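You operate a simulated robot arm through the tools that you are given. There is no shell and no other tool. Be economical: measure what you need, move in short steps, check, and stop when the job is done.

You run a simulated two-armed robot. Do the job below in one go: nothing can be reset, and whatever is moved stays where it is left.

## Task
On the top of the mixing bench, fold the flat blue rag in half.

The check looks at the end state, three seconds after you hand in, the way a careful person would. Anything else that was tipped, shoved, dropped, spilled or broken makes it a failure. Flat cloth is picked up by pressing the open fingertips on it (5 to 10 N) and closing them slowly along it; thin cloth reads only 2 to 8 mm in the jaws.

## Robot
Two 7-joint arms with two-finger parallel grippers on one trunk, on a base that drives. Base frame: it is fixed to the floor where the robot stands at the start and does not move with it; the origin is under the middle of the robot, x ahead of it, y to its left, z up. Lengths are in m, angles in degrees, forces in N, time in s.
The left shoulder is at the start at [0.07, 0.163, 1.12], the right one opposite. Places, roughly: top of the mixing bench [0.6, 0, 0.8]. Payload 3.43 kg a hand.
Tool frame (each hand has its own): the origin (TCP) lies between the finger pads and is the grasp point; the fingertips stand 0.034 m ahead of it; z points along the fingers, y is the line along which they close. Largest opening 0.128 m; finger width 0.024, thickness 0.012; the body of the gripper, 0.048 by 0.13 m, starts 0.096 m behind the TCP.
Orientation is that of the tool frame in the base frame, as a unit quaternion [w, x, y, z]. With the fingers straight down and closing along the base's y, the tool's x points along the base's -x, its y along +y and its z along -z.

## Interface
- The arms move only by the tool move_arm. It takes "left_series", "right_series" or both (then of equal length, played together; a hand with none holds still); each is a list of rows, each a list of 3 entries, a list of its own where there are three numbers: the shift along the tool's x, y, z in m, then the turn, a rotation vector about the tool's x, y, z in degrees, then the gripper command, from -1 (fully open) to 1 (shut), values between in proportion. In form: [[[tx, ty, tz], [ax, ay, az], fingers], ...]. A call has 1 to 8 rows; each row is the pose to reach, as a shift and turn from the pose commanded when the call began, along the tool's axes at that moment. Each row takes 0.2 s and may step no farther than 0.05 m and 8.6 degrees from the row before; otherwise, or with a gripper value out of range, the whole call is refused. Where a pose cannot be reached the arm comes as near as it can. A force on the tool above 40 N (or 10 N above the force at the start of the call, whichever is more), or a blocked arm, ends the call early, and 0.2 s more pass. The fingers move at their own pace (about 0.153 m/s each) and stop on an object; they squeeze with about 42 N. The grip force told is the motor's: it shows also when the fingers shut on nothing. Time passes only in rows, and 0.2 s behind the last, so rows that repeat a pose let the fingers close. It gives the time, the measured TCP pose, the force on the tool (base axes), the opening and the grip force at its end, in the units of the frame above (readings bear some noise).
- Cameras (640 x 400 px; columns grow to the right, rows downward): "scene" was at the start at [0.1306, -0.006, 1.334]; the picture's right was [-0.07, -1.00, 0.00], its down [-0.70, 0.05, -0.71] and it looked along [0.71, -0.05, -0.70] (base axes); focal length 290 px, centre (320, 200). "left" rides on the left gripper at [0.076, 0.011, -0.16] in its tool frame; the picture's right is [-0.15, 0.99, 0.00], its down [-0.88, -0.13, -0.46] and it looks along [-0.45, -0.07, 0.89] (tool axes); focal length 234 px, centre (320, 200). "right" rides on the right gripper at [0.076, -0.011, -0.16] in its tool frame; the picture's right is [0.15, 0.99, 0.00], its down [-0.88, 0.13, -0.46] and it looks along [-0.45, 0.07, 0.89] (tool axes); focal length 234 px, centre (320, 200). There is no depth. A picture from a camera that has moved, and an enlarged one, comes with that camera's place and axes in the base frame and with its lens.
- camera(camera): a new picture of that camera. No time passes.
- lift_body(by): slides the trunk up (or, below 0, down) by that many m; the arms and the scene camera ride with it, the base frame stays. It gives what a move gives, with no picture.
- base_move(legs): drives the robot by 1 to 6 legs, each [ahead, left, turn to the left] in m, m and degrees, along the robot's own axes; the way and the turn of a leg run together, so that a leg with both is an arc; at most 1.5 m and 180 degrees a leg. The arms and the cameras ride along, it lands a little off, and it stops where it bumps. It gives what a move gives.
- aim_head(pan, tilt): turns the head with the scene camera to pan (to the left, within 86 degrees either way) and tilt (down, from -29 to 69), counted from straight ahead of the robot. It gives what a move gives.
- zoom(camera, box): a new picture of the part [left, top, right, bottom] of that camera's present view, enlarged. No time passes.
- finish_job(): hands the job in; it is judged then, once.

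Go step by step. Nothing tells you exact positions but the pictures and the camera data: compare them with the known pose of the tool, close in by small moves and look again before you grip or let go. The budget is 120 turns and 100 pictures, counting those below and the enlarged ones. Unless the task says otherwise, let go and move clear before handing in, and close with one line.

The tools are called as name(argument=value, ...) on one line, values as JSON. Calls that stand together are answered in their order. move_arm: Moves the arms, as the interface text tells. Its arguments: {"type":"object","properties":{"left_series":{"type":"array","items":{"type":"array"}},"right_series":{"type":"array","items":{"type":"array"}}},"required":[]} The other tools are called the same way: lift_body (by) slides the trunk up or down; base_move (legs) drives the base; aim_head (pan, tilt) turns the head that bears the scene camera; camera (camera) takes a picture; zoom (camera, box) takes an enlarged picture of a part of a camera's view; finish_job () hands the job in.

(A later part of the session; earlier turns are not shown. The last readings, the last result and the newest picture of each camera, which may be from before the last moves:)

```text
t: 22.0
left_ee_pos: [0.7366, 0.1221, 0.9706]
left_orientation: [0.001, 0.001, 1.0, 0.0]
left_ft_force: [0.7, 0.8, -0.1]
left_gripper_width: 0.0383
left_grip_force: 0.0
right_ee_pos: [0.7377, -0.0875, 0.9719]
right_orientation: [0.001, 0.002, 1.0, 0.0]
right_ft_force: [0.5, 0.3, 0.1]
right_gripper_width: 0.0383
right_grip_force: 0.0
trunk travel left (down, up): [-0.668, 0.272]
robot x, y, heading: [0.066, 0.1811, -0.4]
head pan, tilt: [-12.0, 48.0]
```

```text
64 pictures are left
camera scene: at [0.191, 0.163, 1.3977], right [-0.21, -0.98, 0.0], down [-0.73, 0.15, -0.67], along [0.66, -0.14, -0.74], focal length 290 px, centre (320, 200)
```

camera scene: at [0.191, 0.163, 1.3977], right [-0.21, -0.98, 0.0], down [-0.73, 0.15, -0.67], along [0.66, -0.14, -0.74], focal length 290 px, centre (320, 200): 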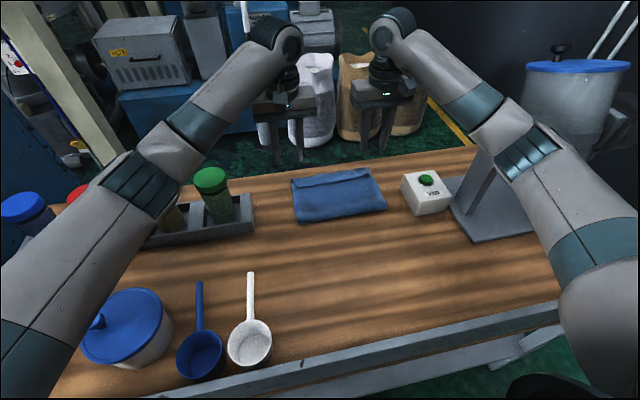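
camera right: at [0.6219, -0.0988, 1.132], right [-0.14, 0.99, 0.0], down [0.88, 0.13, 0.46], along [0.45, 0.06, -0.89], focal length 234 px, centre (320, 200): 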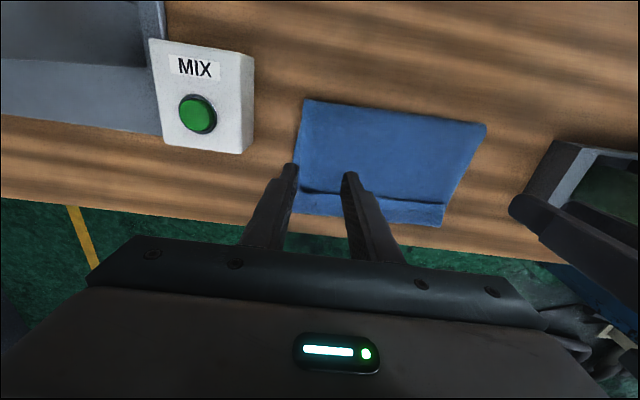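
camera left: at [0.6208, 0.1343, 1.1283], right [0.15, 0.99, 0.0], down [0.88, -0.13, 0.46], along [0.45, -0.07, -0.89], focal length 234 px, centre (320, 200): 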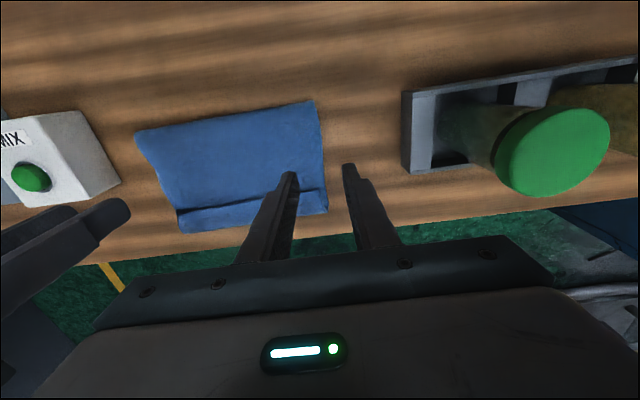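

No bump. I tilt both hands 25° with the fingertips forward and come down over the flap's free edge, which is around x≈0.765.

move_arm(left_series=[[[-0.009, -0.007, 0.02], [0, -8.4, 0], 0.53], [[-0.018, -0.014, 0.04], [0, -16.7, 0], 0.53], [[-0.0275, -0.02, 0.07], [0, -25, 0], 0.53], [[-0.0355, -0.025, 0.1], [0, -25, 0], 0.53]], right_series=[[[-0.009, 0.005, 0.02], [0, -8.4, 0], 0.53], [[-0.018, 0.01, 0.04], [0, -16.7, 0], 0.53], [[-0.027, 0.014, 0.07], [0, -25, 0], 0.53], [[-0.0345, 0.0175, 0.1], [0, -25, 0], 0.53]])

camera(camera="left")

camera(camera="right")

```text
t: 23.0
left_ee_pos: [0.7723, 0.0978, 0.8684]
left_orientation: [0.217, 0.0, 0.976, 0.001]
left_ft_force: [-0.8, 0.1, -0.2]
left_gripper_width: 0.03
left_grip_force: 0.0
right_ee_pos: [0.7748, -0.0705, 0.8689]
right_orientation: [0.217, 0.001, 0.976, 0.0]
right_ft_force: [0.0, -0.4, -0.1]
right_gripper_width: 0.0303
right_grip_force: 0.0
trunk travel left (down, up): [-0.668, 0.272]
robot x, y, heading: [0.065, 0.1772, -0.4]
head pan, tilt: [-12.0, 48.0]
```

```text
63 pictures are left
camera left: at [0.6377, 0.108, 0.9801], right [0.13, 0.99, 0.06], down [0.6, -0.13, 0.79], along [0.79, -0.07, -0.61], focal length 234 px, centre (320, 200)
```

left: 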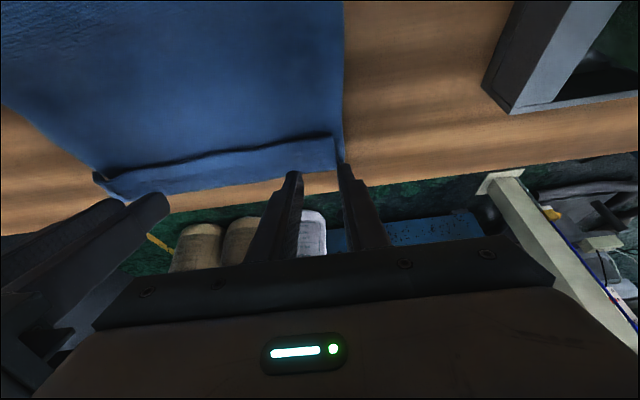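

```text
62 pictures are left
camera right: at [0.6396, -0.0834, 0.9826], right [-0.13, 0.99, -0.06], down [0.6, 0.13, 0.79], along [0.79, 0.06, -0.62], focal length 234 px, centre (320, 200)
```

right: 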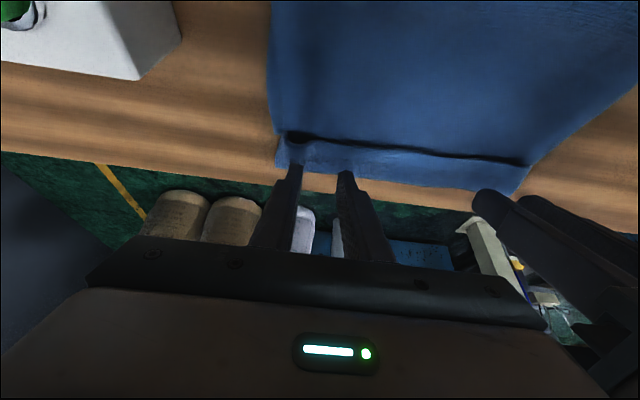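

The flap edge is at x≈0.765 and the hands are well placed. I move the left hand 7 mm inward and lower both gently.

move_arm(left_series=[[[0, -0.007, 0], [0, 0, 0], 0.53], [[0.0042, -0.007, 0.009], [0, 0, 0], 0.53], [[0.0076, -0.007, 0.0163], [0, 0, 0], 0.53], [[0.0095, -0.007, 0.0204], [0, 0, 0], 0.53], [[0.0095, -0.007, 0.0204], [0, 0, 0], 0.53]], right_series=[[[0, 0, 0], [0, 0, 0], 0.53], [[0.0042, 0, 0.009], [0, 0, 0], 0.53], [[0.0076, 0, 0.0163], [0, 0, 0], 0.53], [[0.0095, 0, 0.0204], [0, 0, 0], 0.53], [[0.0095, 0, 0.0204], [0, 0, 0], 0.53]])

camera(camera="right")

camera(camera="left")

```text
t: 24.2
left_ee_pos: [0.7734, 0.0898, 0.8464]
left_orientation: [0.218, 0.001, 0.976, -0.001]
left_ft_force: [-0.5, 1.0, 0.9]
left_gripper_width: 0.0303
left_grip_force: 0.1
right_ee_pos: [0.7749, -0.0731, 0.8488]
right_orientation: [0.217, 0.002, 0.976, -0.001]
right_ft_force: [-0.2, 0.8, 1.5]
right_gripper_width: 0.0303
right_grip_force: 0.2
trunk travel left (down, up): [-0.668, 0.272]
robot x, y, heading: [0.0671, 0.1772, -0.1]
head pan, tilt: [-12.0, 48.0]
```

```text
61 pictures are left
camera right: at [0.6389, -0.0833, 0.9619], right [-0.13, 0.99, -0.06], down [0.61, 0.13, 0.79], along [0.79, 0.06, -0.62], focal length 234 px, centre (320, 200)
```

right: 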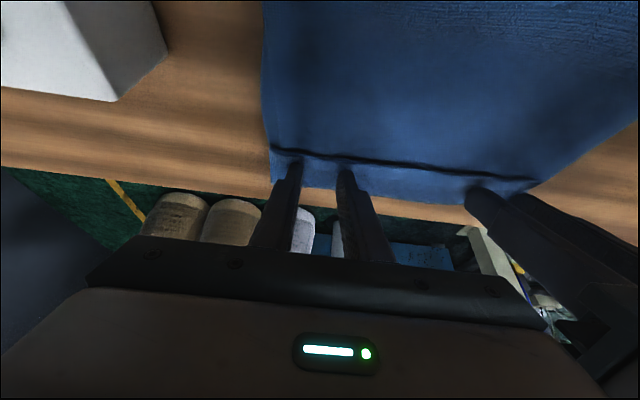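

```text
60 pictures are left
camera left: at [0.6377, 0.1017, 0.9585], right [0.13, 0.99, 0.06], down [0.6, -0.13, 0.79], along [0.79, -0.07, -0.62], focal length 234 px, centre (320, 200)
```

left: 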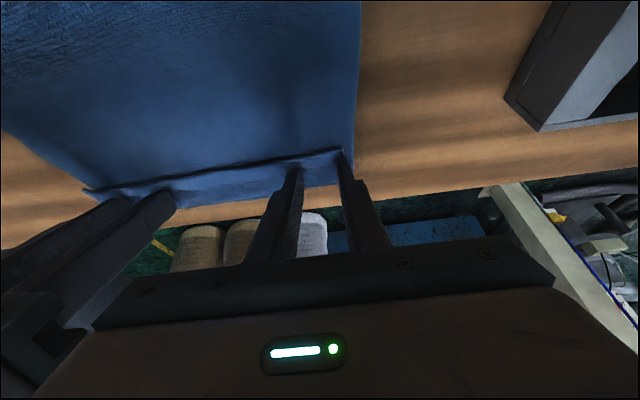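

Touching lightly. The left hand's outer finger is at the flap's side edge, so I move that hand 10 mm inward and press both a bit more.

move_arm(left_series=[[[-0.0012, -0.005, -0.0027], [0, 0, 0], 0.53], [[-0.0012, -0.01, -0.0027], [0, 0, 0], 0.53], [[0.0013, -0.01, 0.0027], [0, 0, 0], 0.53], [[0.0013, -0.01, 0.0027], [0, 0, 0], 0.53]], right_series=[[[0, 0, 0], [0, 0, 0], 0.53], [[0, 0, 0], [0, 0, 0], 0.53], [[0.0015, 0, 0.0032], [0, 0, 0], 0.53], [[0.0015, 0, 0.0032], [0, 0, 0], 0.53]])

```text
t: 25.2
left_ee_pos: [0.7731, 0.0802, 0.844]
left_orientation: [0.217, 0.001, 0.976, -0.001]
left_ft_force: [-1.3, 0.6, 4.9]
left_gripper_width: 0.0298
left_grip_force: 0.0
right_ee_pos: [0.7738, -0.0716, 0.8447]
right_orientation: [0.218, 0.003, 0.976, -0.001]
right_ft_force: [-0.6, -0.4, 3.4]
right_gripper_width: 0.03
right_grip_force: 0.1
trunk travel left (down, up): [-0.668, 0.272]
robot x, y, heading: [0.0679, 0.1817, 0.3]
head pan, tilt: [-12.0, 48.0]
```

Force is 3–5 N. I close slowly.

move_arm(left_series=[[[0, 0, 0], [0, 0, 0], 0.6], [[0, 0, 0], [0, 0, 0], 0.67], [[0, 0, 0], [0, 0, 0], 0.74], [[0, 0, 0], [0, 0, 0], 0.8], [[0, 0, 0], [0, 0, 0], 0.86], [[0, 0, 0], [0, 0, 0], 0.92], [[0, 0, 0], [0, 0, 0], 1], [[0, 0, 0], [0, 0, 0], 1]], right_series=[[[0.0003, 0, 0.0007], [0, 0, 0], 0.6], [[0.0003, 0, 0.0007], [0, 0, 0], 0.67], [[0.0003, 0, 0.0007], [0, 0, 0], 0.74], [[0.0003, 0, 0.0007], [0, 0, 0], 0.8], [[0.0003, 0, 0.0007], [0, 0, 0], 0.86], [[0.0003, 0, 0.0007], [0, 0, 0], 0.92], [[0.0003, 0, 0.0007], [0, 0, 0], 1], [[0.0003, 0, 0.0007], [0, 0, 0], 1]])

camera(camera="right")

camera(camera="left")

```text
t: 27.0
left_ee_pos: [0.7737, 0.0798, 0.8448]
left_orientation: [0.217, 0.001, 0.976, -0.002]
left_ft_force: [0.9, -6.1, 5.4]
left_gripper_width: 0.0057
left_grip_force: 40.0
right_ee_pos: [0.7725, -0.0703, 0.8439]
right_orientation: [0.217, 0.001, 0.976, 0.0]
right_ft_force: [0.1, 6.2, 4.5]
right_gripper_width: 0.0057
right_grip_force: 40.0
trunk travel left (down, up): [-0.668, 0.272]
robot x, y, heading: [0.0665, 0.1784, -0.2]
head pan, tilt: [-12.0, 48.0]
```

```text
59 pictures are left
camera right: at [0.6382, -0.082, 0.9576], right [-0.13, 0.99, -0.06], down [0.6, 0.13, 0.79], along [0.79, 0.06, -0.61], focal length 234 px, centre (320, 200)
```

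right: 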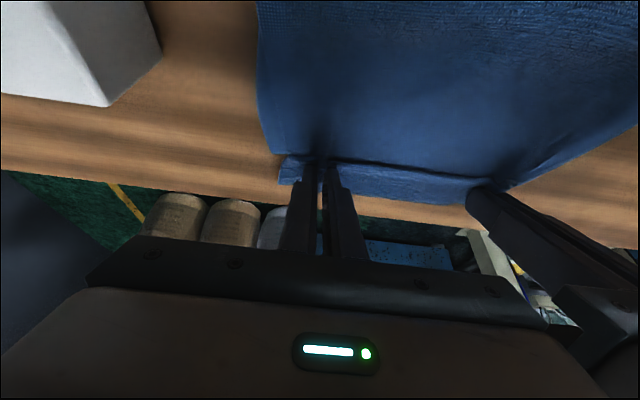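

```text
58 pictures are left
camera left: at [0.6368, 0.0915, 0.9563], right [0.13, 0.99, 0.06], down [0.6, -0.13, 0.79], along [0.79, -0.07, -0.61], focal length 234 px, centre (320, 200)
```

left: 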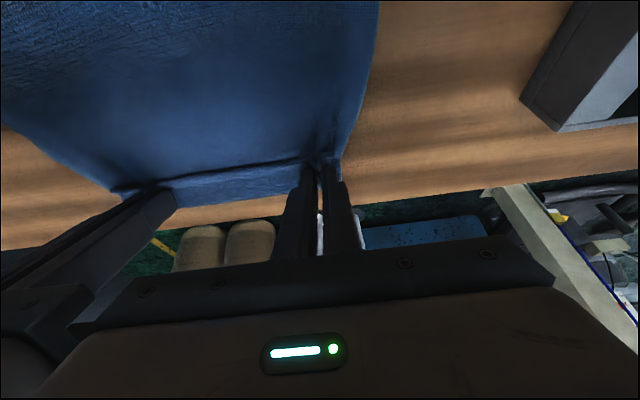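

Gripped, but the jaws read 5.7 mm, which may be more than one layer. I lift 4 cm and look.

move_arm(left_series=[[[-0.0085, 0, -0.018], [0, 0, 0], 1], [[-0.017, 0, -0.036], [0, 0, 0], 1], [[-0.017, 0, -0.036], [0, 0, 0], 1]], right_series=[[[-0.0085, 0, -0.018], [0, 0, 0], 1], [[-0.017, 0, -0.036], [0, 0, 0], 1], [[-0.017, 0, -0.036], [0, 0, 0], 1]])

zoom(camera="scene", box=[260, 120, 420, 220])

camera(camera="right")

camera(camera="left")

```text
t: 27.8
left_ee_pos: [0.773, 0.0789, 0.8841]
left_orientation: [0.216, 0.001, 0.976, -0.001]
left_ft_force: [0.2, -4.6, -0.2]
left_gripper_width: 0.0055
left_grip_force: 40.4
right_ee_pos: [0.7739, -0.0722, 0.8816]
right_orientation: [0.216, 0.002, 0.976, -0.001]
right_ft_force: [-0.4, 2.6, -1.3]
right_gripper_width: 0.0054
right_grip_force: 39.4
trunk travel left (down, up): [-0.668, 0.272]
robot x, y, heading: [0.0625, 0.1791, -0.0]
head pan, tilt: [-12.0, 48.0]
```

```text
4.00 times, centred on (340, 170) of scene
camera zoom: at [0.1932, 0.1626, 1.3973], right [-0.21, -0.98, 0.0], down [-0.73, 0.15, -0.67], along [0.65, -0.14, -0.74], focal length 1160 px, centre (240, 320)
```

zoom: 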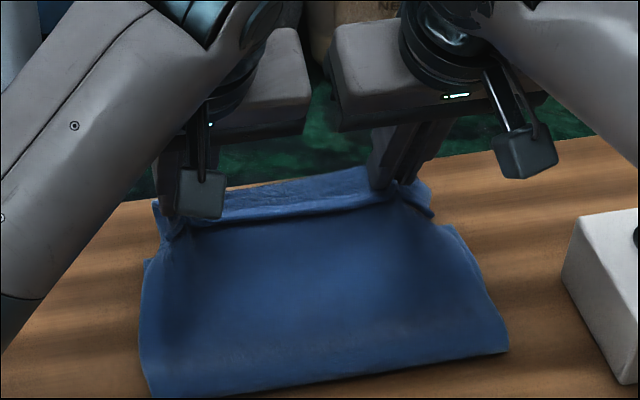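

```text
56 pictures are left
camera right: at [0.6385, -0.0821, 0.9955], right [-0.13, 0.99, -0.06], down [0.61, 0.13, 0.78], along [0.78, 0.06, -0.62], focal length 234 px, centre (320, 200)
```

right: 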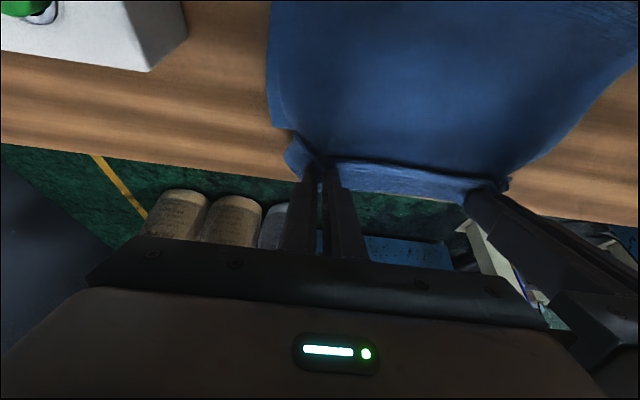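

```text
55 pictures are left
camera left: at [0.6389, 0.0904, 0.9958], right [0.13, 0.99, 0.06], down [0.61, -0.13, 0.79], along [0.78, -0.07, -0.62], focal length 234 px, centre (320, 200)
```

left: 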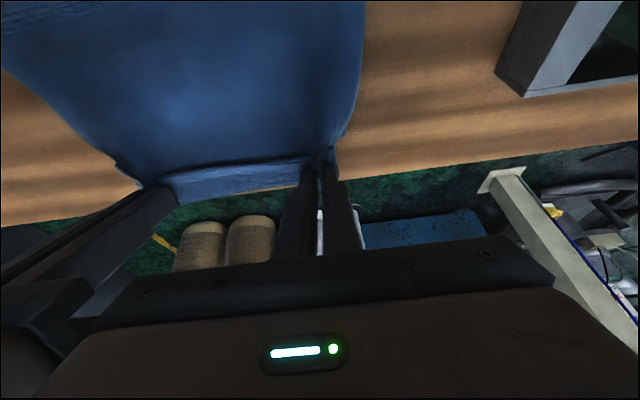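

The top layer came up too, so I gripped the flap and the layer beneath it. I lower, let go, and will retry with a lighter touch.

move_arm(left_series=[[[0.0085, 0, 0.018], [0, 0, 0], 1], [[0.016, 0, 0.034], [0, 0, 0], 1], [[0.016, 0, 0.034], [0, 0, 0], 0.85], [[0.016, 0, 0.034], [0, 0, 0], 0.7], [[0.016, 0, 0.034], [0, 0, 0], 0.55], [[0.0, 0, 0.0], [0, 0, 0], 0.5], [[-0.01, 0, -0.02], [0, 0, 0], 0.5]], right_series=[[[0.0085, 0, 0.018], [0, 0, 0], 1], [[0.016, 0, 0.034], [0, 0, 0], 1], [[0.016, 0, 0.034], [0, 0, 0], 0.85], [[0.016, 0, 0.034], [0, 0, 0], 0.7], [[0.016, 0, 0.034], [0, 0, 0], 0.55], [[0.0, 0, 0.0], [0, 0, 0], 0.5], [[-0.01, 0, -0.02], [0, 0, 0], 0.5]])

camera(camera="right")

camera(camera="left")

zoom(camera="scene", box=[260, 120, 420, 220])

```text
t: 29.4
left_ee_pos: [0.774, 0.0792, 0.9063]
left_orientation: [0.216, 0.001, 0.976, 0.0]
left_ft_force: [0.9, -0.5, 0.1]
left_gripper_width: 0.032
left_grip_force: 0.0
right_ee_pos: [0.7758, -0.0699, 0.9062]
right_orientation: [0.216, 0.002, 0.976, -0.002]
right_ft_force: [0.5, 0.3, -0.6]
right_gripper_width: 0.0318
right_grip_force: 0.1
trunk travel left (down, up): [-0.668, 0.272]
robot x, y, heading: [0.0642, 0.1807, 0.1]
head pan, tilt: [-12.0, 48.0]
```

```text
54 pictures are left
camera right: at [0.6404, -0.0815, 1.0202], right [-0.13, 0.99, -0.06], down [0.61, 0.13, 0.78], along [0.78, 0.06, -0.62], focal length 234 px, centre (320, 200)
```

right: 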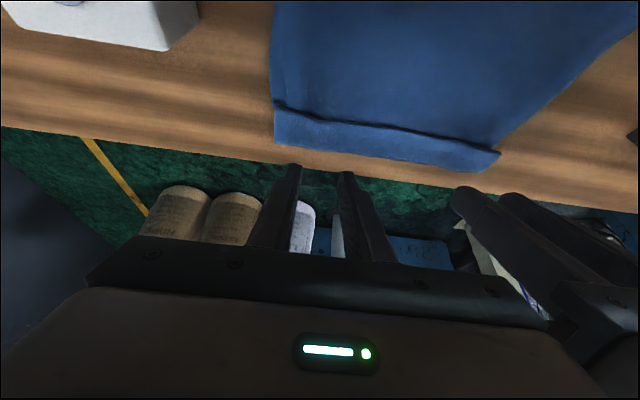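

```text
53 pictures are left
camera left: at [0.6386, 0.0906, 1.0176], right [0.13, 0.99, 0.06], down [0.61, -0.13, 0.79], along [0.78, -0.07, -0.62], focal length 234 px, centre (320, 200)
```

left: 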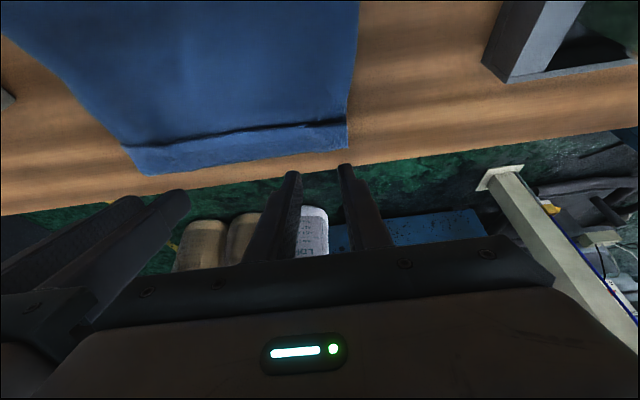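

```text
4.00 times, centred on (340, 170) of scene
camera zoom: at [0.1926, 0.1629, 1.3973], right [-0.21, -0.98, 0.0], down [-0.73, 0.15, -0.67], along [0.65, -0.14, -0.74], focal length 1160 px, centre (240, 320)
```

zoom: 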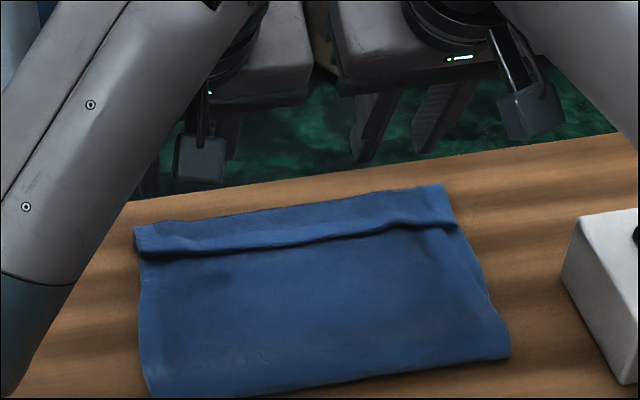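

The flap is still there. I retry the pinch with a light touch of about 1–2 N, so only the top sheet is taken.

move_arm(left_series=[[[0.0085, 0, 0.018], [0, 0, 0], 0.53], [[0.017, 0, 0.036], [0, 0, 0], 0.53], [[0.0241, 0, 0.0516], [0, 0, 0], 0.53], [[0.0241, 0, 0.0516], [0, 0, 0], 0.53]], right_series=[[[0.0085, 0, 0.018], [0, 0, 0], 0.53], [[0.017, 0, 0.036], [0, 0, 0], 0.53], [[0.0241, 0, 0.0516], [0, 0, 0], 0.53], [[0.0241, 0, 0.0516], [0, 0, 0], 0.53]])

camera(camera="right")

camera(camera="left")

```text
t: 30.4
left_ee_pos: [0.7738, 0.0784, 0.8477]
left_orientation: [0.217, 0.0, 0.976, 0.0]
left_ft_force: [-0.3, 0.6, 0.4]
left_gripper_width: 0.0299
left_grip_force: 0.0
right_ee_pos: [0.7744, -0.0724, 0.8482]
right_orientation: [0.217, 0.002, 0.976, -0.001]
right_ft_force: [-0.1, -0.2, 0.7]
right_gripper_width: 0.03
right_grip_force: 0.0
trunk travel left (down, up): [-0.668, 0.272]
robot x, y, heading: [0.0625, 0.175, 0.2]
head pan, tilt: [-12.0, 48.0]
```

```text
51 pictures are left
camera right: at [0.6394, -0.0819, 0.962], right [-0.13, 0.99, -0.06], down [0.6, 0.13, 0.79], along [0.79, 0.06, -0.62], focal length 234 px, centre (320, 200)
```

right: 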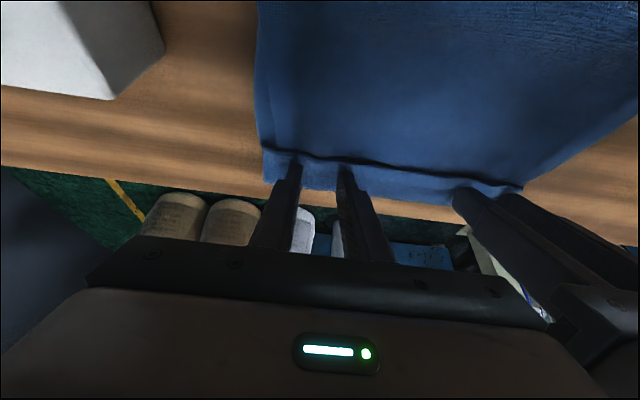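

```text
50 pictures are left
camera left: at [0.6384, 0.0904, 0.9603], right [0.13, 0.99, 0.06], down [0.6, -0.13, 0.79], along [0.79, -0.07, -0.62], focal length 234 px, centre (320, 200)
```

left: 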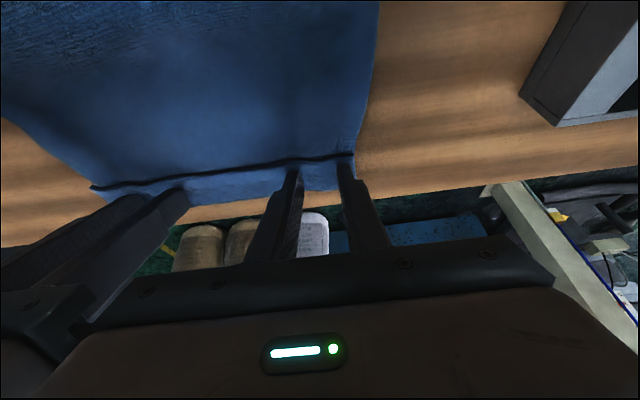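

Barely touching. I press 1 mm more and close slowly.

move_arm(left_series=[[[0.0006, 0, 0.0012], [0, 0, 0], 0.53], [[0.0006, 0, 0.0012], [0, 0, 0], 0.62], [[0.0006, 0, 0.0012], [0, 0, 0], 0.7], [[0.0006, 0, 0.0012], [0, 0, 0], 0.78], [[0.0006, 0, 0.0012], [0, 0, 0], 0.86], [[0.0006, 0, 0.0012], [0, 0, 0], 0.93], [[0.0006, 0, 0.0012], [0, 0, 0], 1], [[0.0006, 0, 0.0012], [0, 0, 0], 1]], right_series=[[[0.0006, 0, 0.0012], [0, 0, 0], 0.53], [[0.0006, 0, 0.0012], [0, 0, 0], 0.62], [[0.0006, 0, 0.0012], [0, 0, 0], 0.7], [[0.0006, 0, 0.0012], [0, 0, 0], 0.78], [[0.0006, 0, 0.0012], [0, 0, 0], 0.86], [[0.0006, 0, 0.0012], [0, 0, 0], 0.93], [[0.0006, 0, 0.0012], [0, 0, 0], 1], [[0.0006, 0, 0.0012], [0, 0, 0], 1]])

camera(camera="right")

camera(camera="left")

```text
t: 32.2
left_ee_pos: [0.7745, 0.0795, 0.8474]
left_orientation: [0.216, 0.001, 0.976, 0.0]
left_ft_force: [-0.4, -4.6, 0.4]
left_gripper_width: 0.0042
left_grip_force: 38.5
right_ee_pos: [0.7761, -0.0709, 0.8483]
right_orientation: [0.217, 0.001, 0.976, -0.001]
right_ft_force: [-0.7, 5.1, 0.4]
right_gripper_width: 0.004
right_grip_force: 38.3
trunk travel left (down, up): [-0.668, 0.272]
robot x, y, heading: [0.0676, 0.1794, -0.1]
head pan, tilt: [-12.0, 48.0]
```

```text
49 pictures are left
camera right: at [0.6394, -0.0816, 0.9612], right [-0.13, 0.99, -0.06], down [0.61, 0.13, 0.79], along [0.79, 0.06, -0.62], focal length 234 px, centre (320, 200)
```

right: 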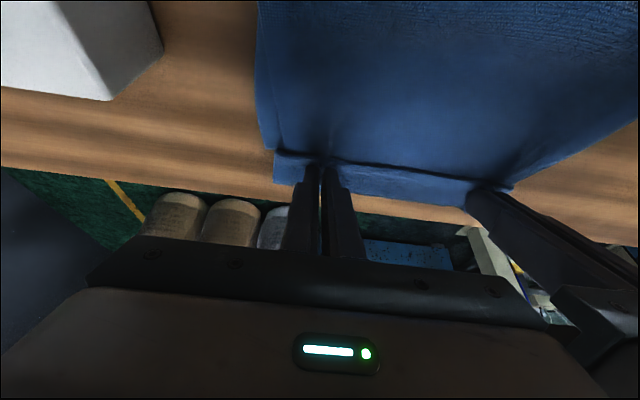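

```text
48 pictures are left
camera left: at [0.6386, 0.0914, 0.9599], right [0.13, 0.99, 0.06], down [0.6, -0.13, 0.79], along [0.79, -0.07, -0.62], focal length 234 px, centre (320, 200)
```

left: 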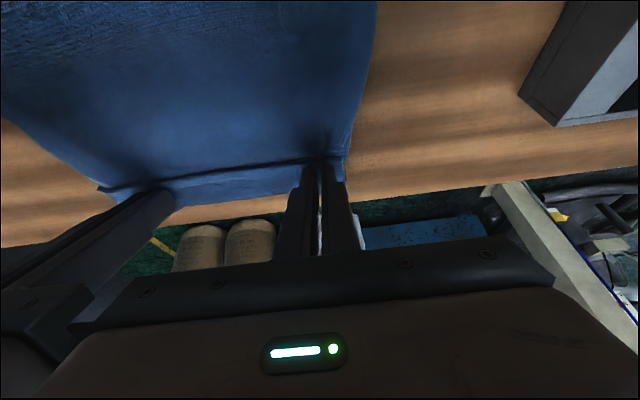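

The jaws read 4.1 mm, so a single sheet this time. I lift 4 cm to check.

move_arm(left_series=[[[-0.0085, 0, -0.018], [0, 0, 0], 1], [[-0.017, 0, -0.036], [0, 0, 0], 1], [[-0.017, 0, -0.036], [0, 0, 0], 1]], right_series=[[[-0.0085, 0, -0.018], [0, 0, 0], 1], [[-0.017, 0, -0.036], [0, 0, 0], 1], [[-0.017, 0, -0.036], [0, 0, 0], 1]])

zoom(camera="scene", box=[260, 120, 420, 220])

camera(camera="right")

```text
t: 33.0
left_ee_pos: [0.7755, 0.08, 0.8877]
left_orientation: [0.217, 0.001, 0.976, 0.0]
left_ft_force: [0.2, -6.6, 0.1]
left_gripper_width: 0.0041
left_grip_force: 38.5
right_ee_pos: [0.7759, -0.0726, 0.8859]
right_orientation: [0.216, 0.001, 0.976, 0.0]
right_ft_force: [0.0, 6.4, -0.8]
right_gripper_width: 0.0039
right_grip_force: 38.4
trunk travel left (down, up): [-0.668, 0.272]
robot x, y, heading: [0.0655, 0.1784, 0.0]
head pan, tilt: [-12.0, 48.0]
```

```text
4.00 times, centred on (340, 170) of scene
camera zoom: at [0.193, 0.1626, 1.3973], right [-0.21, -0.98, 0.0], down [-0.73, 0.15, -0.67], along [0.65, -0.14, -0.74], focal length 1160 px, centre (240, 320)
```

zoom: 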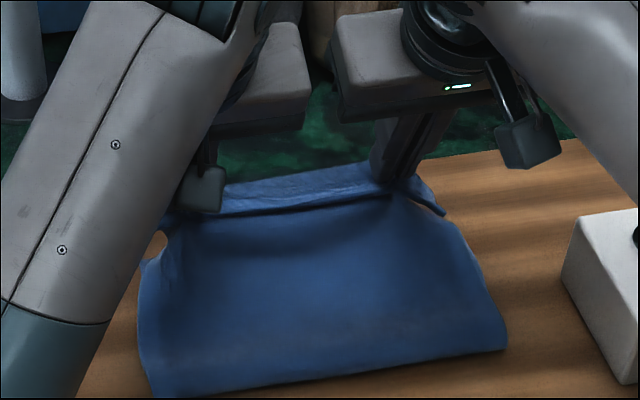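

```text
46 pictures are left
camera right: at [0.6406, -0.0835, 1.0002], right [-0.13, 0.99, -0.06], down [0.61, 0.13, 0.79], along [0.79, 0.06, -0.62], focal length 234 px, centre (320, 200)
```

right: 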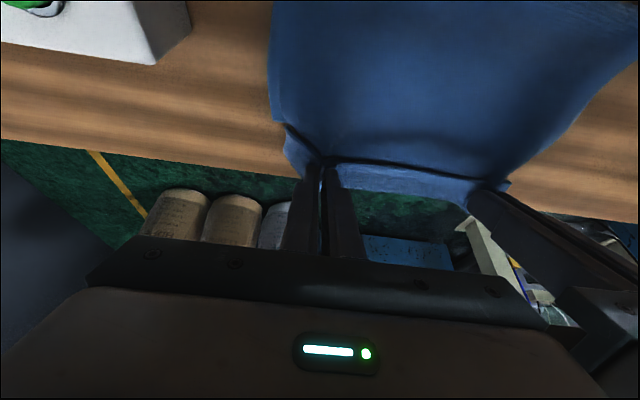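

It is unclear whether only the flap is held. I lift further and come back toward the robot to unroll it.

move_arm(left_series=[[[0.01, 0, -0.028], [0, 0, 0], 1], [[0.025, 0, -0.056], [0, 0, 0], 1], [[0.038, 0, -0.084], [0, 0, 0], 1], [[0.038, 0, -0.084], [0, 0, 0], 1]], right_series=[[[0.01, 0, -0.028], [0, 0, 0], 1], [[0.025, 0, -0.056], [0, 0, 0], 1], [[0.038, 0, -0.084], [0, 0, 0], 1], [[0.038, 0, -0.084], [0, 0, 0], 1]])

zoom(camera="scene", box=[240, 100, 432, 220])

camera(camera="right")

```text
t: 34.0
left_ee_pos: [0.7447, 0.1252, 0.9232]
left_orientation: [0.228, -0.021, 0.973, 0.033]
left_ft_force: [-1.2, 0.2, -0.3]
left_gripper_width: 0.0027
left_grip_force: 37.5
left hand out of reach, approached as far as the arm can: row 3, 4
right_ee_pos: [0.7036, -0.0734, 0.9483]
right_orientation: [0.216, 0.003, 0.976, -0.001]
right_ft_force: [0.1, -0.7, 0.4]
right_gripper_width: 0.0001
right_grip_force: 33.6
trunk travel left (down, up): [-0.668, 0.272]
robot x, y, heading: [0.066, 0.1796, 0.0]
head pan, tilt: [-12.0, 48.0]
```

```text
3.33 times, centred on (336, 160) of scene
camera zoom: at [0.1926, 0.162, 1.3974], right [-0.21, -0.98, 0.0], down [-0.73, 0.16, -0.67], along [0.65, -0.14, -0.74], focal length 966 px, centre (267, 333)
```

zoom: 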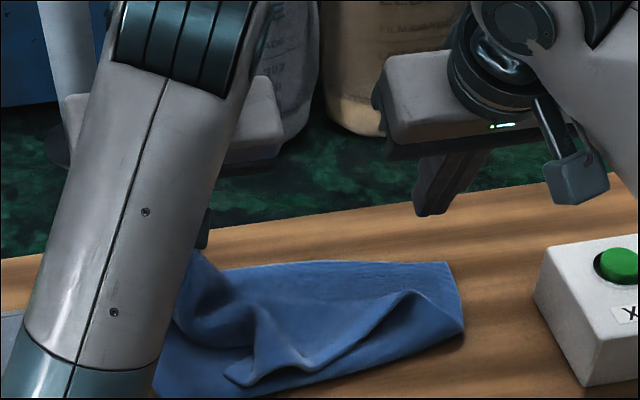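

```text
44 pictures are left
camera right: at [0.5693, -0.0838, 1.0616], right [-0.13, 0.99, -0.06], down [0.61, 0.13, 0.79], along [0.79, 0.06, -0.62], focal length 234 px, centre (320, 200)
```

right: 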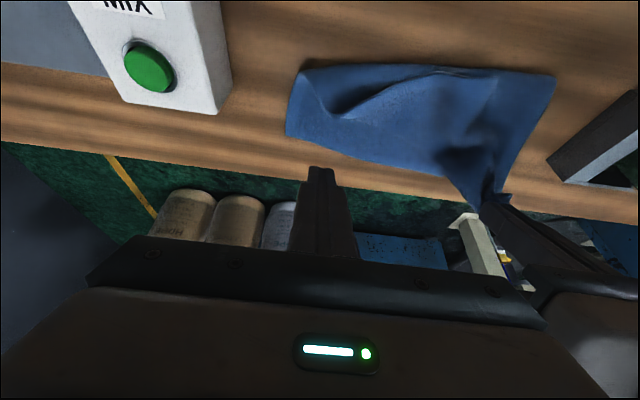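

The right hand lost its corner and the left arm hit a joint limit because of the tilt. I straighten the left hand to vertical, still holding its corner, and raise the right clear.

move_arm(left_series=[[[0, 0, -0.005], [1, 6.6, 0.6], 1], [[0, 0, -0.01], [1.9, 13.2, 1.2], 1], [[0, 0, -0.01], [2.9, 19.8, 1.8], 1], [[0, 0, -0.01], [3.8, 26.3, 2.4], 1], [[0, 0, -0.01], [3.8, 26.3, 2.4], 1]], right_series=[[[0, 0, -0.03], [0, 6.5, 0], 0.8], [[0, 0, -0.06], [0, 13, 0], 0.6], [[0, -0.02, -0.07], [0, 19, 0], 0.53], [[0, -0.04, -0.07], [0, 25, 0], 0.53], [[0, -0.04, -0.07], [0, 25, 0], 0.53]])

camera(camera="left")

camera(camera="scene")

camera(camera="right")

```text
t: 35.2
left_ee_pos: [0.7546, 0.1084, 0.8737]
left_orientation: [0.081, 0.001, 0.997, 0.003]
left_ft_force: [-0.1, 0.6, 0.0]
left_gripper_width: 0.0026
left_grip_force: 37.3
left hand out of reach, approached as far as the arm can: row 1, 2, 3, 4, 5
right_ee_pos: [0.6766, -0.1097, 1.0095]
right_orientation: [0.0, 0.001, 1.0, -0.001]
right_ft_force: [0.0, -0.4, 0.7]
right_gripper_width: 0.0302
right_grip_force: 0.0
trunk travel left (down, up): [-0.668, 0.272]
robot x, y, heading: [0.069, 0.1785, -0.1]
head pan, tilt: [-12.0, 48.0]
```

```text
43 pictures are left
camera left: at [0.6545, 0.1193, 1.0184], right [0.15, 0.99, 0.03], down [0.8, -0.13, 0.59], along [0.59, -0.06, -0.81], focal length 234 px, centre (320, 200)
```

left: 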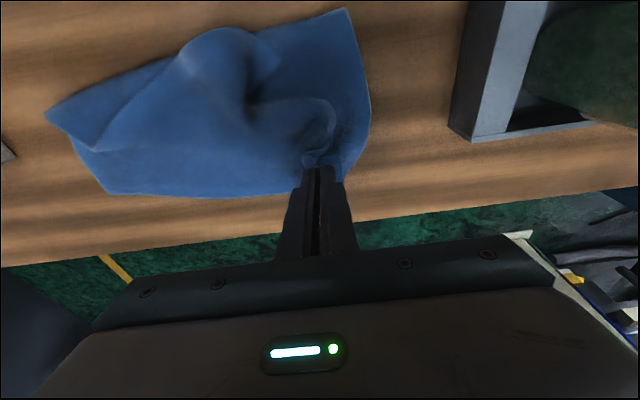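

```text
42 pictures are left
camera scene: at [0.1928, 0.1633, 1.3974], right [-0.21, -0.98, 0.0], down [-0.73, 0.15, -0.67], along [0.65, -0.14, -0.74], focal length 290 px, centre (320, 200)
```

scene: 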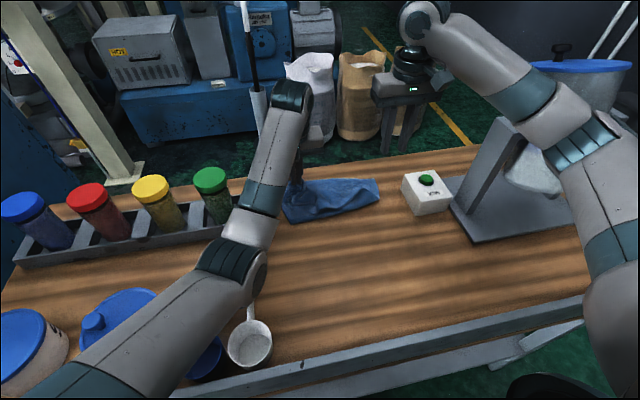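

```text
41 pictures are left
camera right: at [0.6017, -0.1201, 1.1706], right [-0.14, 0.99, 0.0], down [0.88, 0.13, 0.46], along [0.45, 0.06, -0.89], focal length 234 px, centre (320, 200)
```

right: 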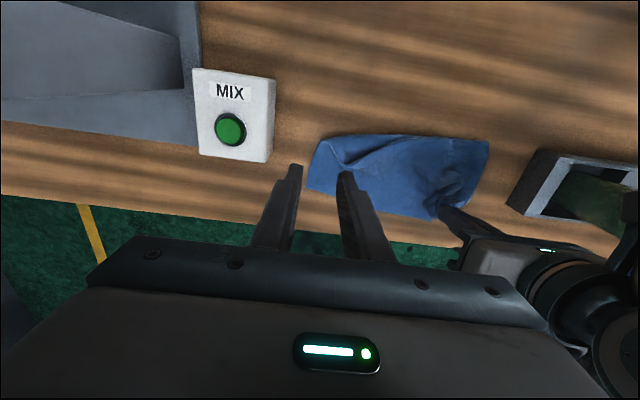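

The left arm folded itself into a low elbow posture near the scoops. I let go there and raise the trunk to get it clear.

move_arm(left_series=[[[0, 0, 0], [0, 0, 0], 0.8], [[0, 0, 0], [0, 0, 0], 0.53], [[0, 0, 0], [0, 0, 0], 0.4]])

lift_body(by=0.12)

aim_head(pan=10, tilt=48)

camera(camera="scene")

```text
t: 36.0
left_ee_pos: [0.7565, 0.1095, 0.8754]
left_orientation: [0.082, 0.0, 0.997, 0.001]
left_ft_force: [0.1, 0.2, 0.4]
left_gripper_width: 0.0384
left_grip_force: 0.0
right_ee_pos: [0.6764, -0.1089, 1.0096]
right_orientation: [0.0, 0.002, 1.0, 0.0]
right_ft_force: [0.6, -0.3, 0.6]
right_gripper_width: 0.0299
right_grip_force: 0.0
trunk travel left (down, up): [-0.668, 0.272]
robot x, y, heading: [0.0648, 0.1769, 0.1]
head pan, tilt: [-12.0, 48.0]
```

```text
t: 37.5
left_ee_pos: [0.7558, 0.1081, 0.9965]
left_orientation: [0.083, -0.001, 0.997, 0.001]
left_ft_force: [0.9, -0.6, -0.2]
left_gripper_width: 0.0384
left_grip_force: 0.1
right_ee_pos: [0.6761, -0.1094, 1.1289]
right_orientation: [-0.001, 0.002, 1.0, 0.0]
right_ft_force: [1.5, -0.8, -0.6]
right_gripper_width: 0.0301
right_grip_force: 0.1
trunk travel left (down, up): [-0.788, 0.152]
robot x, y, heading: [0.0666, 0.1774, -0.0]
head pan, tilt: [-12.0, 48.0]
```

```text
t: 38.4
left_ee_pos: [0.7553, 0.1091, 0.9983]
left_orientation: [0.082, 0.0, 0.997, 0.001]
left_ft_force: [-0.1, 0.5, -0.6]
left_gripper_width: 0.0383
left_grip_force: 0.1
right_ee_pos: [0.6764, -0.1096, 1.1301]
right_orientation: [0.0, 0.002, 1.0, 0.0]
right_ft_force: [0.7, 0.3, -0.2]
right_gripper_width: 0.0302
right_grip_force: 0.0
trunk travel left (down, up): [-0.788, 0.152]
robot x, y, heading: [0.0669, 0.1815, -0.2]
head pan, tilt: [10.0, 48.0]
```

```text
40 pictures are left
camera scene: at [0.1932, 0.1927, 1.5174], right [0.17, -0.98, 0.0], down [-0.73, -0.13, -0.67], along [0.66, 0.12, -0.74], focal length 290 px, centre (320, 200)
```

scene: 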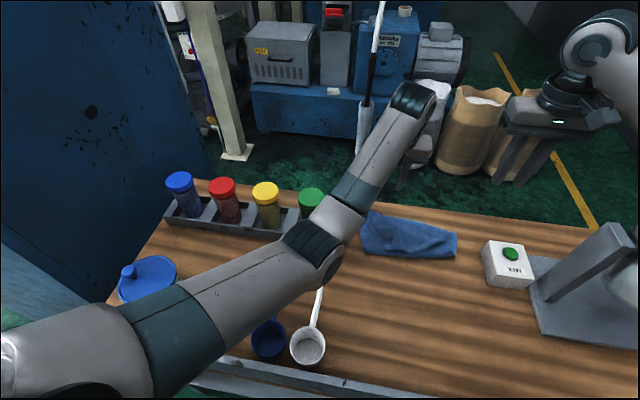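

All other objects are untouched. I bring the left arm up and outward to restore its posture and clear the view of the rag.

move_arm(left_series=[[[-0.004, 0.03, -0.025], [0, 1.5, 0], 0.4], [[-0.008, 0.06, -0.05], [0, 3, 0], 0.4], [[-0.012, 0.09, -0.075], [0, 4.5, 0], 0.4], [[-0.016, 0.12, -0.1], [0, 6, 0], 0.4], [[-0.02, 0.15, -0.125], [0, 7.5, 0], 0.4], [[-0.024, 0.18, -0.15], [0, 9.4, 0], 0.4], [[-0.028, 0.21, -0.17], [0, 9.4, 0], 0.4], [[-0.032, 0.25, -0.18], [0, 9.4, 0], 0.4]])

camera(camera="scene")

camera(camera="right")

```text
t: 40.2
left_ee_pos: [0.7532, 0.3356, 1.1816]
left_orientation: [-0.001, 0.019, 1.0, -0.016]
left_ft_force: [0.0, 1.0, -0.8]
left_gripper_width: 0.0386
left_grip_force: 0.0
right_ee_pos: [0.6751, -0.1081, 1.131]
right_orientation: [0.001, 0.002, 1.0, -0.001]
right_ft_force: [-0.4, 0.6, 0.3]
right_gripper_width: 0.03
right_grip_force: 0.0
trunk travel left (down, up): [-0.788, 0.152]
robot x, y, heading: [0.0702, 0.1804, -0.1]
head pan, tilt: [10.0, 48.0]
```

```text
39 pictures are left
camera scene: at [0.1927, 0.1952, 1.5174], right [0.17, -0.98, 0.0], down [-0.73, -0.13, -0.67], along [0.66, 0.11, -0.74], focal length 290 px, centre (320, 200)
```

scene: 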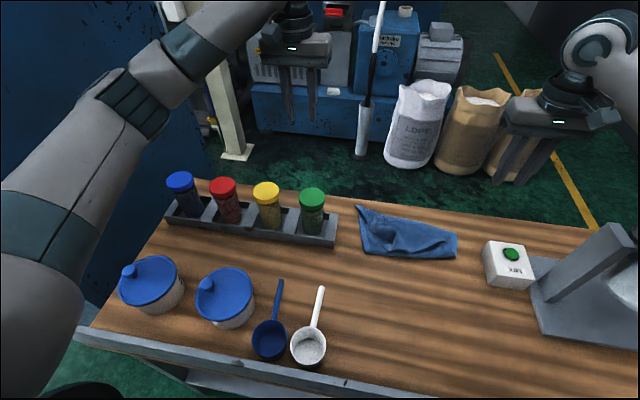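

```text
38 pictures are left
camera right: at [0.6009, -0.1185, 1.2911], right [-0.14, 0.99, 0.0], down [0.88, 0.13, 0.46], along [0.45, 0.06, -0.89], focal length 234 px, centre (320, 200)
```

right: 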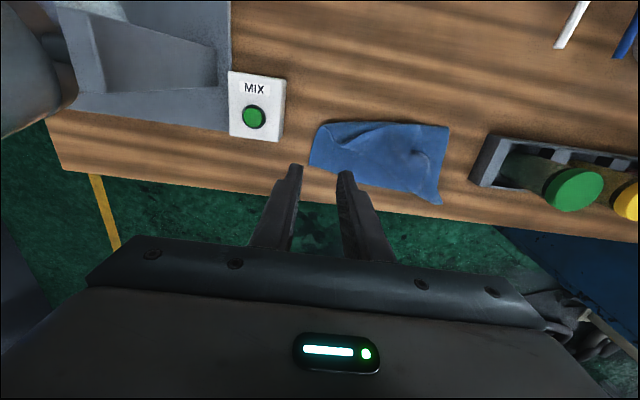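

Arm posture is restored. I take a close look at the crumpled rag.

zoom(camera="scene", box=[336, 188, 480, 278])

zoom(camera="right", box=[296, 110, 472, 220])

```text
4.44 times, centred on (408, 233) of scene
camera zoom: at [0.1927, 0.1952, 1.5174], right [0.17, -0.98, 0.0], down [-0.73, -0.13, -0.67], along [0.66, 0.11, -0.74], focal length 1288 px, centre (-71, 53)
```

zoom: 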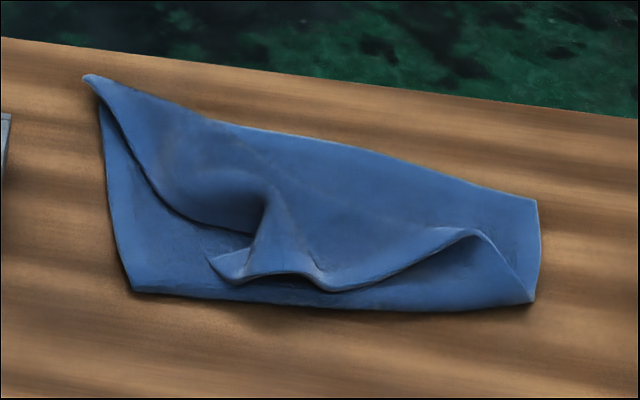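

```text
3.64 times, centred on (384, 165) of right
camera zoom: at [0.6009, -0.1185, 1.2911], right [-0.14, 0.99, 0.0], down [0.88, 0.13, 0.46], along [0.45, 0.06, -0.89], focal length 852 px, centre (87, 327)
```

zoom: 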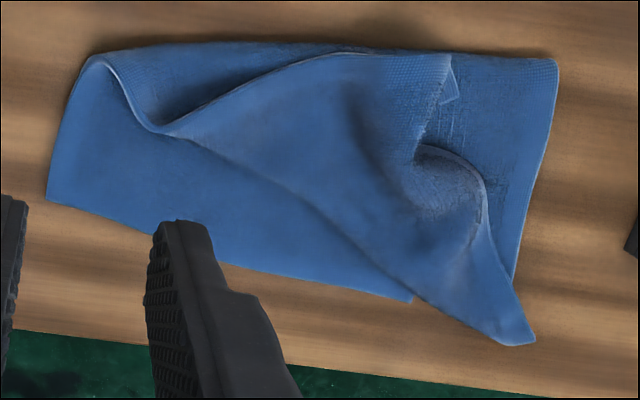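

The rag is half open now: the top sheet's left corner sticks out at about (0.82, 0.19), and its right corner lies near (0.675, 0.09). I will unfold it completely and start over. The left hand goes to its tip first, sideways before going down.

move_arm(left_series=[[[-0.013, -0.041, 0], [-0.5, 0, -0.6], 0.53], [[-0.026, -0.082, 0], [-0.9, 0, -1.1], 0.53], [[-0.039, -0.123, 0], [-1.4, 0, -1.7], 0.53], [[-0.052, -0.164, 0.01], [-1.8, 0, -2.2], 0.53], [[-0.052, -0.164, 0.06], [-1.8, 0, -2.2], 0.53], [[-0.052, -0.164, 0.11], [-1.8, 0, -2.2], 0.53], [[-0.052, -0.164, 0.16], [-1.8, 0, -2.2], 0.53], [[-0.052, -0.164, 0.2], [-1.8, 0, -2.2], 0.53]])

camera(camera="left")

```text
t: 42.0
left_ee_pos: [0.8013, 0.1577, 0.9847]
left_orientation: [-0.002, -0.001, 1.0, 0.0]
left_ft_force: [-0.1, 0.1, 0.1]
left_gripper_width: 0.0297
left_grip_force: 0.1
right_ee_pos: [0.6771, -0.1093, 1.1302]
right_orientation: [0.0, 0.002, 1.0, -0.001]
right_ft_force: [-0.2, 0.7, -0.2]
right_gripper_width: 0.0302
right_grip_force: 0.0
trunk travel left (down, up): [-0.788, 0.152]
robot x, y, heading: [0.0695, 0.1784, 0.0]
head pan, tilt: [10.0, 48.0]
```

```text
35 pictures are left
camera left: at [0.7267, 0.1692, 1.1444], right [0.14, 0.99, 0.0], down [0.88, -0.13, 0.45], along [0.45, -0.07, -0.89], focal length 234 px, centre (320, 200)
```

left: 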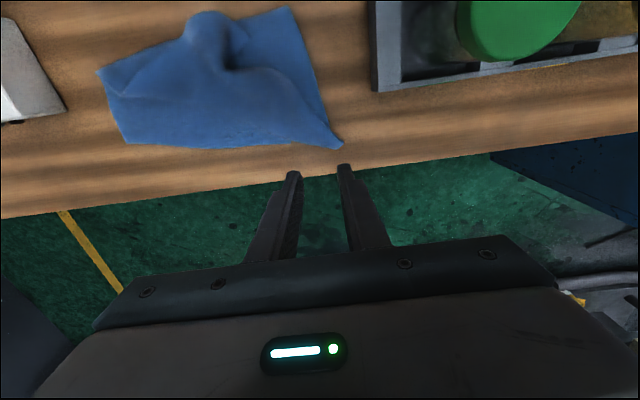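

The tip is at (0.819, 0.187). I go down to grip about 3 cm inside it, at (0.797, 0.157).

move_arm(left_series=[[[0.004, 0, 0.04], [0, 0, 0], 0.53], [[0.004, 0, 0.085], [0, 0, 0], 0.53], [[0.004, 0, 0.125], [0, 0, 0], 0.53], [[0.004, 0, 0.14], [0, 0, 0], 0.53], [[0.004, 0, 0.144], [0, 0, 0], 0.53], [[0.004, 0, 0.144], [0, 0, 0], 0.53]])

camera(camera="left")

```text
t: 43.4
left_ee_pos: [0.7949, 0.1578, 0.8402]
left_orientation: [-0.002, 0.0, 1.0, 0.0]
left_ft_force: [1.4, 0.5, 4.5]
left_gripper_width: 0.0298
left_grip_force: 0.1
right_ee_pos: [0.6766, -0.1097, 1.1302]
right_orientation: [0.0, 0.001, 1.0, -0.001]
right_ft_force: [0.0, 0.3, 0.4]
right_gripper_width: 0.03
right_grip_force: 0.0
trunk travel left (down, up): [-0.788, 0.152]
robot x, y, heading: [0.0663, 0.1803, -0.3]
head pan, tilt: [10.0, 48.0]
```

```text
34 pictures are left
camera left: at [0.7199, 0.1681, 0.9994], right [0.15, 0.99, 0.0], down [0.88, -0.13, 0.45], along [0.45, -0.07, -0.89], focal length 234 px, centre (320, 200)
```

left: 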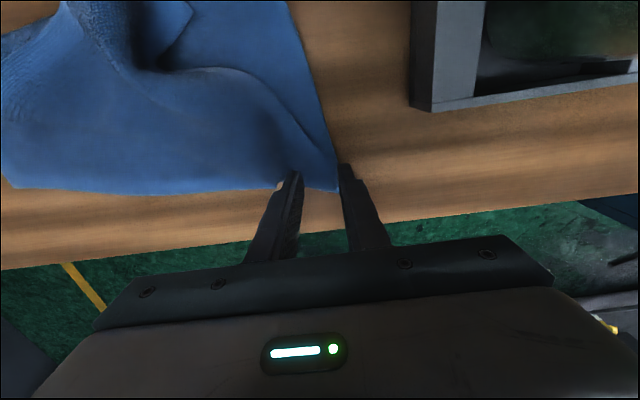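

The outer finger is off the cloth. I lift slightly, shift 20 mm inward and 10 mm nearer, and press again.

move_arm(left_series=[[[0, 0, -0.012], [0, 0, 0], 0.53], [[0.01, -0.02, -0.012], [0, 0, 0], 0.53], [[0.01, -0.02, -0.002], [0, 0, 0], 0.53], [[0.01, -0.02, 0.0], [0, 0, 0], 0.53], [[0.01, -0.02, 0.0], [0, 0, 0], 0.53]])

camera(camera="left")

```text
t: 44.6
left_ee_pos: [0.7836, 0.1363, 0.8429]
left_orientation: [-0.001, -0.001, 1.0, 0.0]
left_ft_force: [-0.3, -0.1, 3.7]
left_gripper_width: 0.0299
left_grip_force: 0.1
right_ee_pos: [0.6758, -0.1102, 1.1293]
right_orientation: [0.001, 0.001, 1.0, 0.0]
right_ft_force: [0.4, -0.2, 0.3]
right_gripper_width: 0.03
right_grip_force: 0.0
trunk travel left (down, up): [-0.788, 0.152]
robot x, y, heading: [0.0669, 0.1784, 0.0]
head pan, tilt: [10.0, 48.0]
```

```text
33 pictures are left
camera left: at [0.7098, 0.1476, 1.0013], right [0.15, 0.99, 0.0], down [0.88, -0.13, 0.45], along [0.45, -0.07, -0.89], focal length 234 px, centre (320, 200)
```

left: 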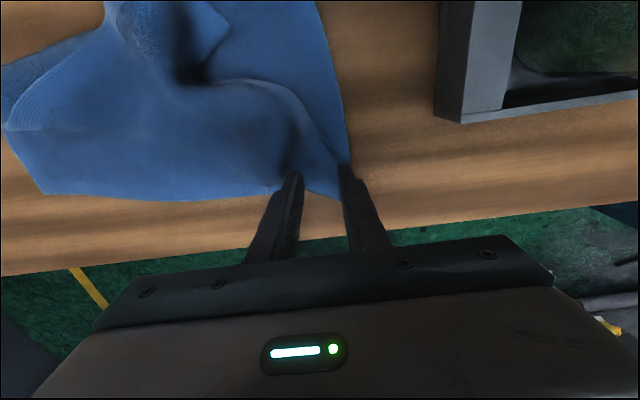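

I close slowly here and check the thickness.

move_arm(left_series=[[[0, 0, 0], [0, 0, 0], 0.62], [[0, 0, 0], [0, 0, 0], 0.7], [[0, 0, 0], [0, 0, 0], 0.78], [[0, 0, 0], [0, 0, 0], 0.86], [[0, 0, 0], [0, 0, 0], 0.93], [[0, 0, 0], [0, 0, 0], 1], [[0, 0, 0], [0, 0, 0], 1], [[0, 0, -0.03], [0, 0, 0], 1]])

camera(camera="left")

zoom(camera="scene", box=[320, 170, 496, 280])

```text
t: 46.4
left_ee_pos: [0.7842, 0.1385, 0.8713]
left_orientation: [-0.002, -0.001, 1.0, 0.0]
left_ft_force: [-0.9, -0.3, 0.0]
left_gripper_width: 0.0055
left_grip_force: 40.0
right_ee_pos: [0.6758, -0.1093, 1.1298]
right_orientation: [0.0, 0.002, 1.0, 0.0]
right_ft_force: [-0.2, -0.5, 0.2]
right_gripper_width: 0.0303
right_grip_force: 0.1
trunk travel left (down, up): [-0.788, 0.152]
robot x, y, heading: [0.0691, 0.1794, 0.2]
head pan, tilt: [10.0, 48.0]
```

```text
32 pictures are left
camera left: at [0.7097, 0.1483, 1.0307], right [0.14, 0.99, 0.0], down [0.88, -0.13, 0.45], along [0.45, -0.07, -0.89], focal length 234 px, centre (320, 200)
```

left: 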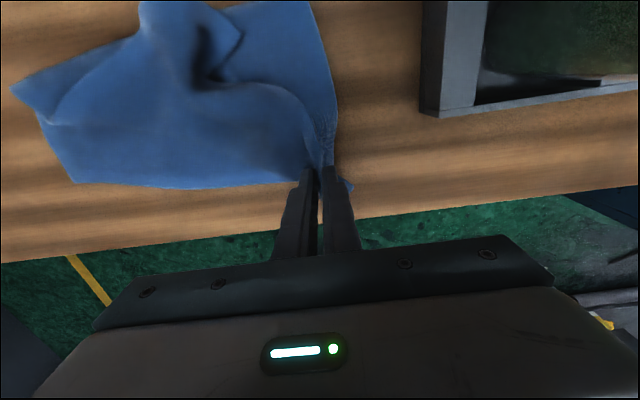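

```text
3.64 times, centred on (408, 225) of scene
camera zoom: at [0.1928, 0.1928, 1.5173], right [0.17, -0.98, 0.0], down [-0.73, -0.13, -0.67], along [0.66, 0.12, -0.74], focal length 1054 px, centre (0, 109)
```

zoom: 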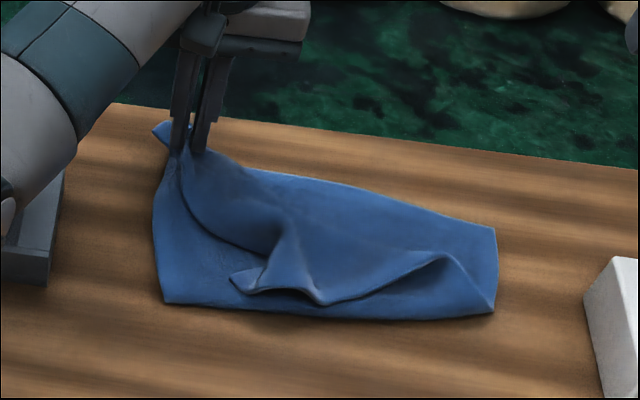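

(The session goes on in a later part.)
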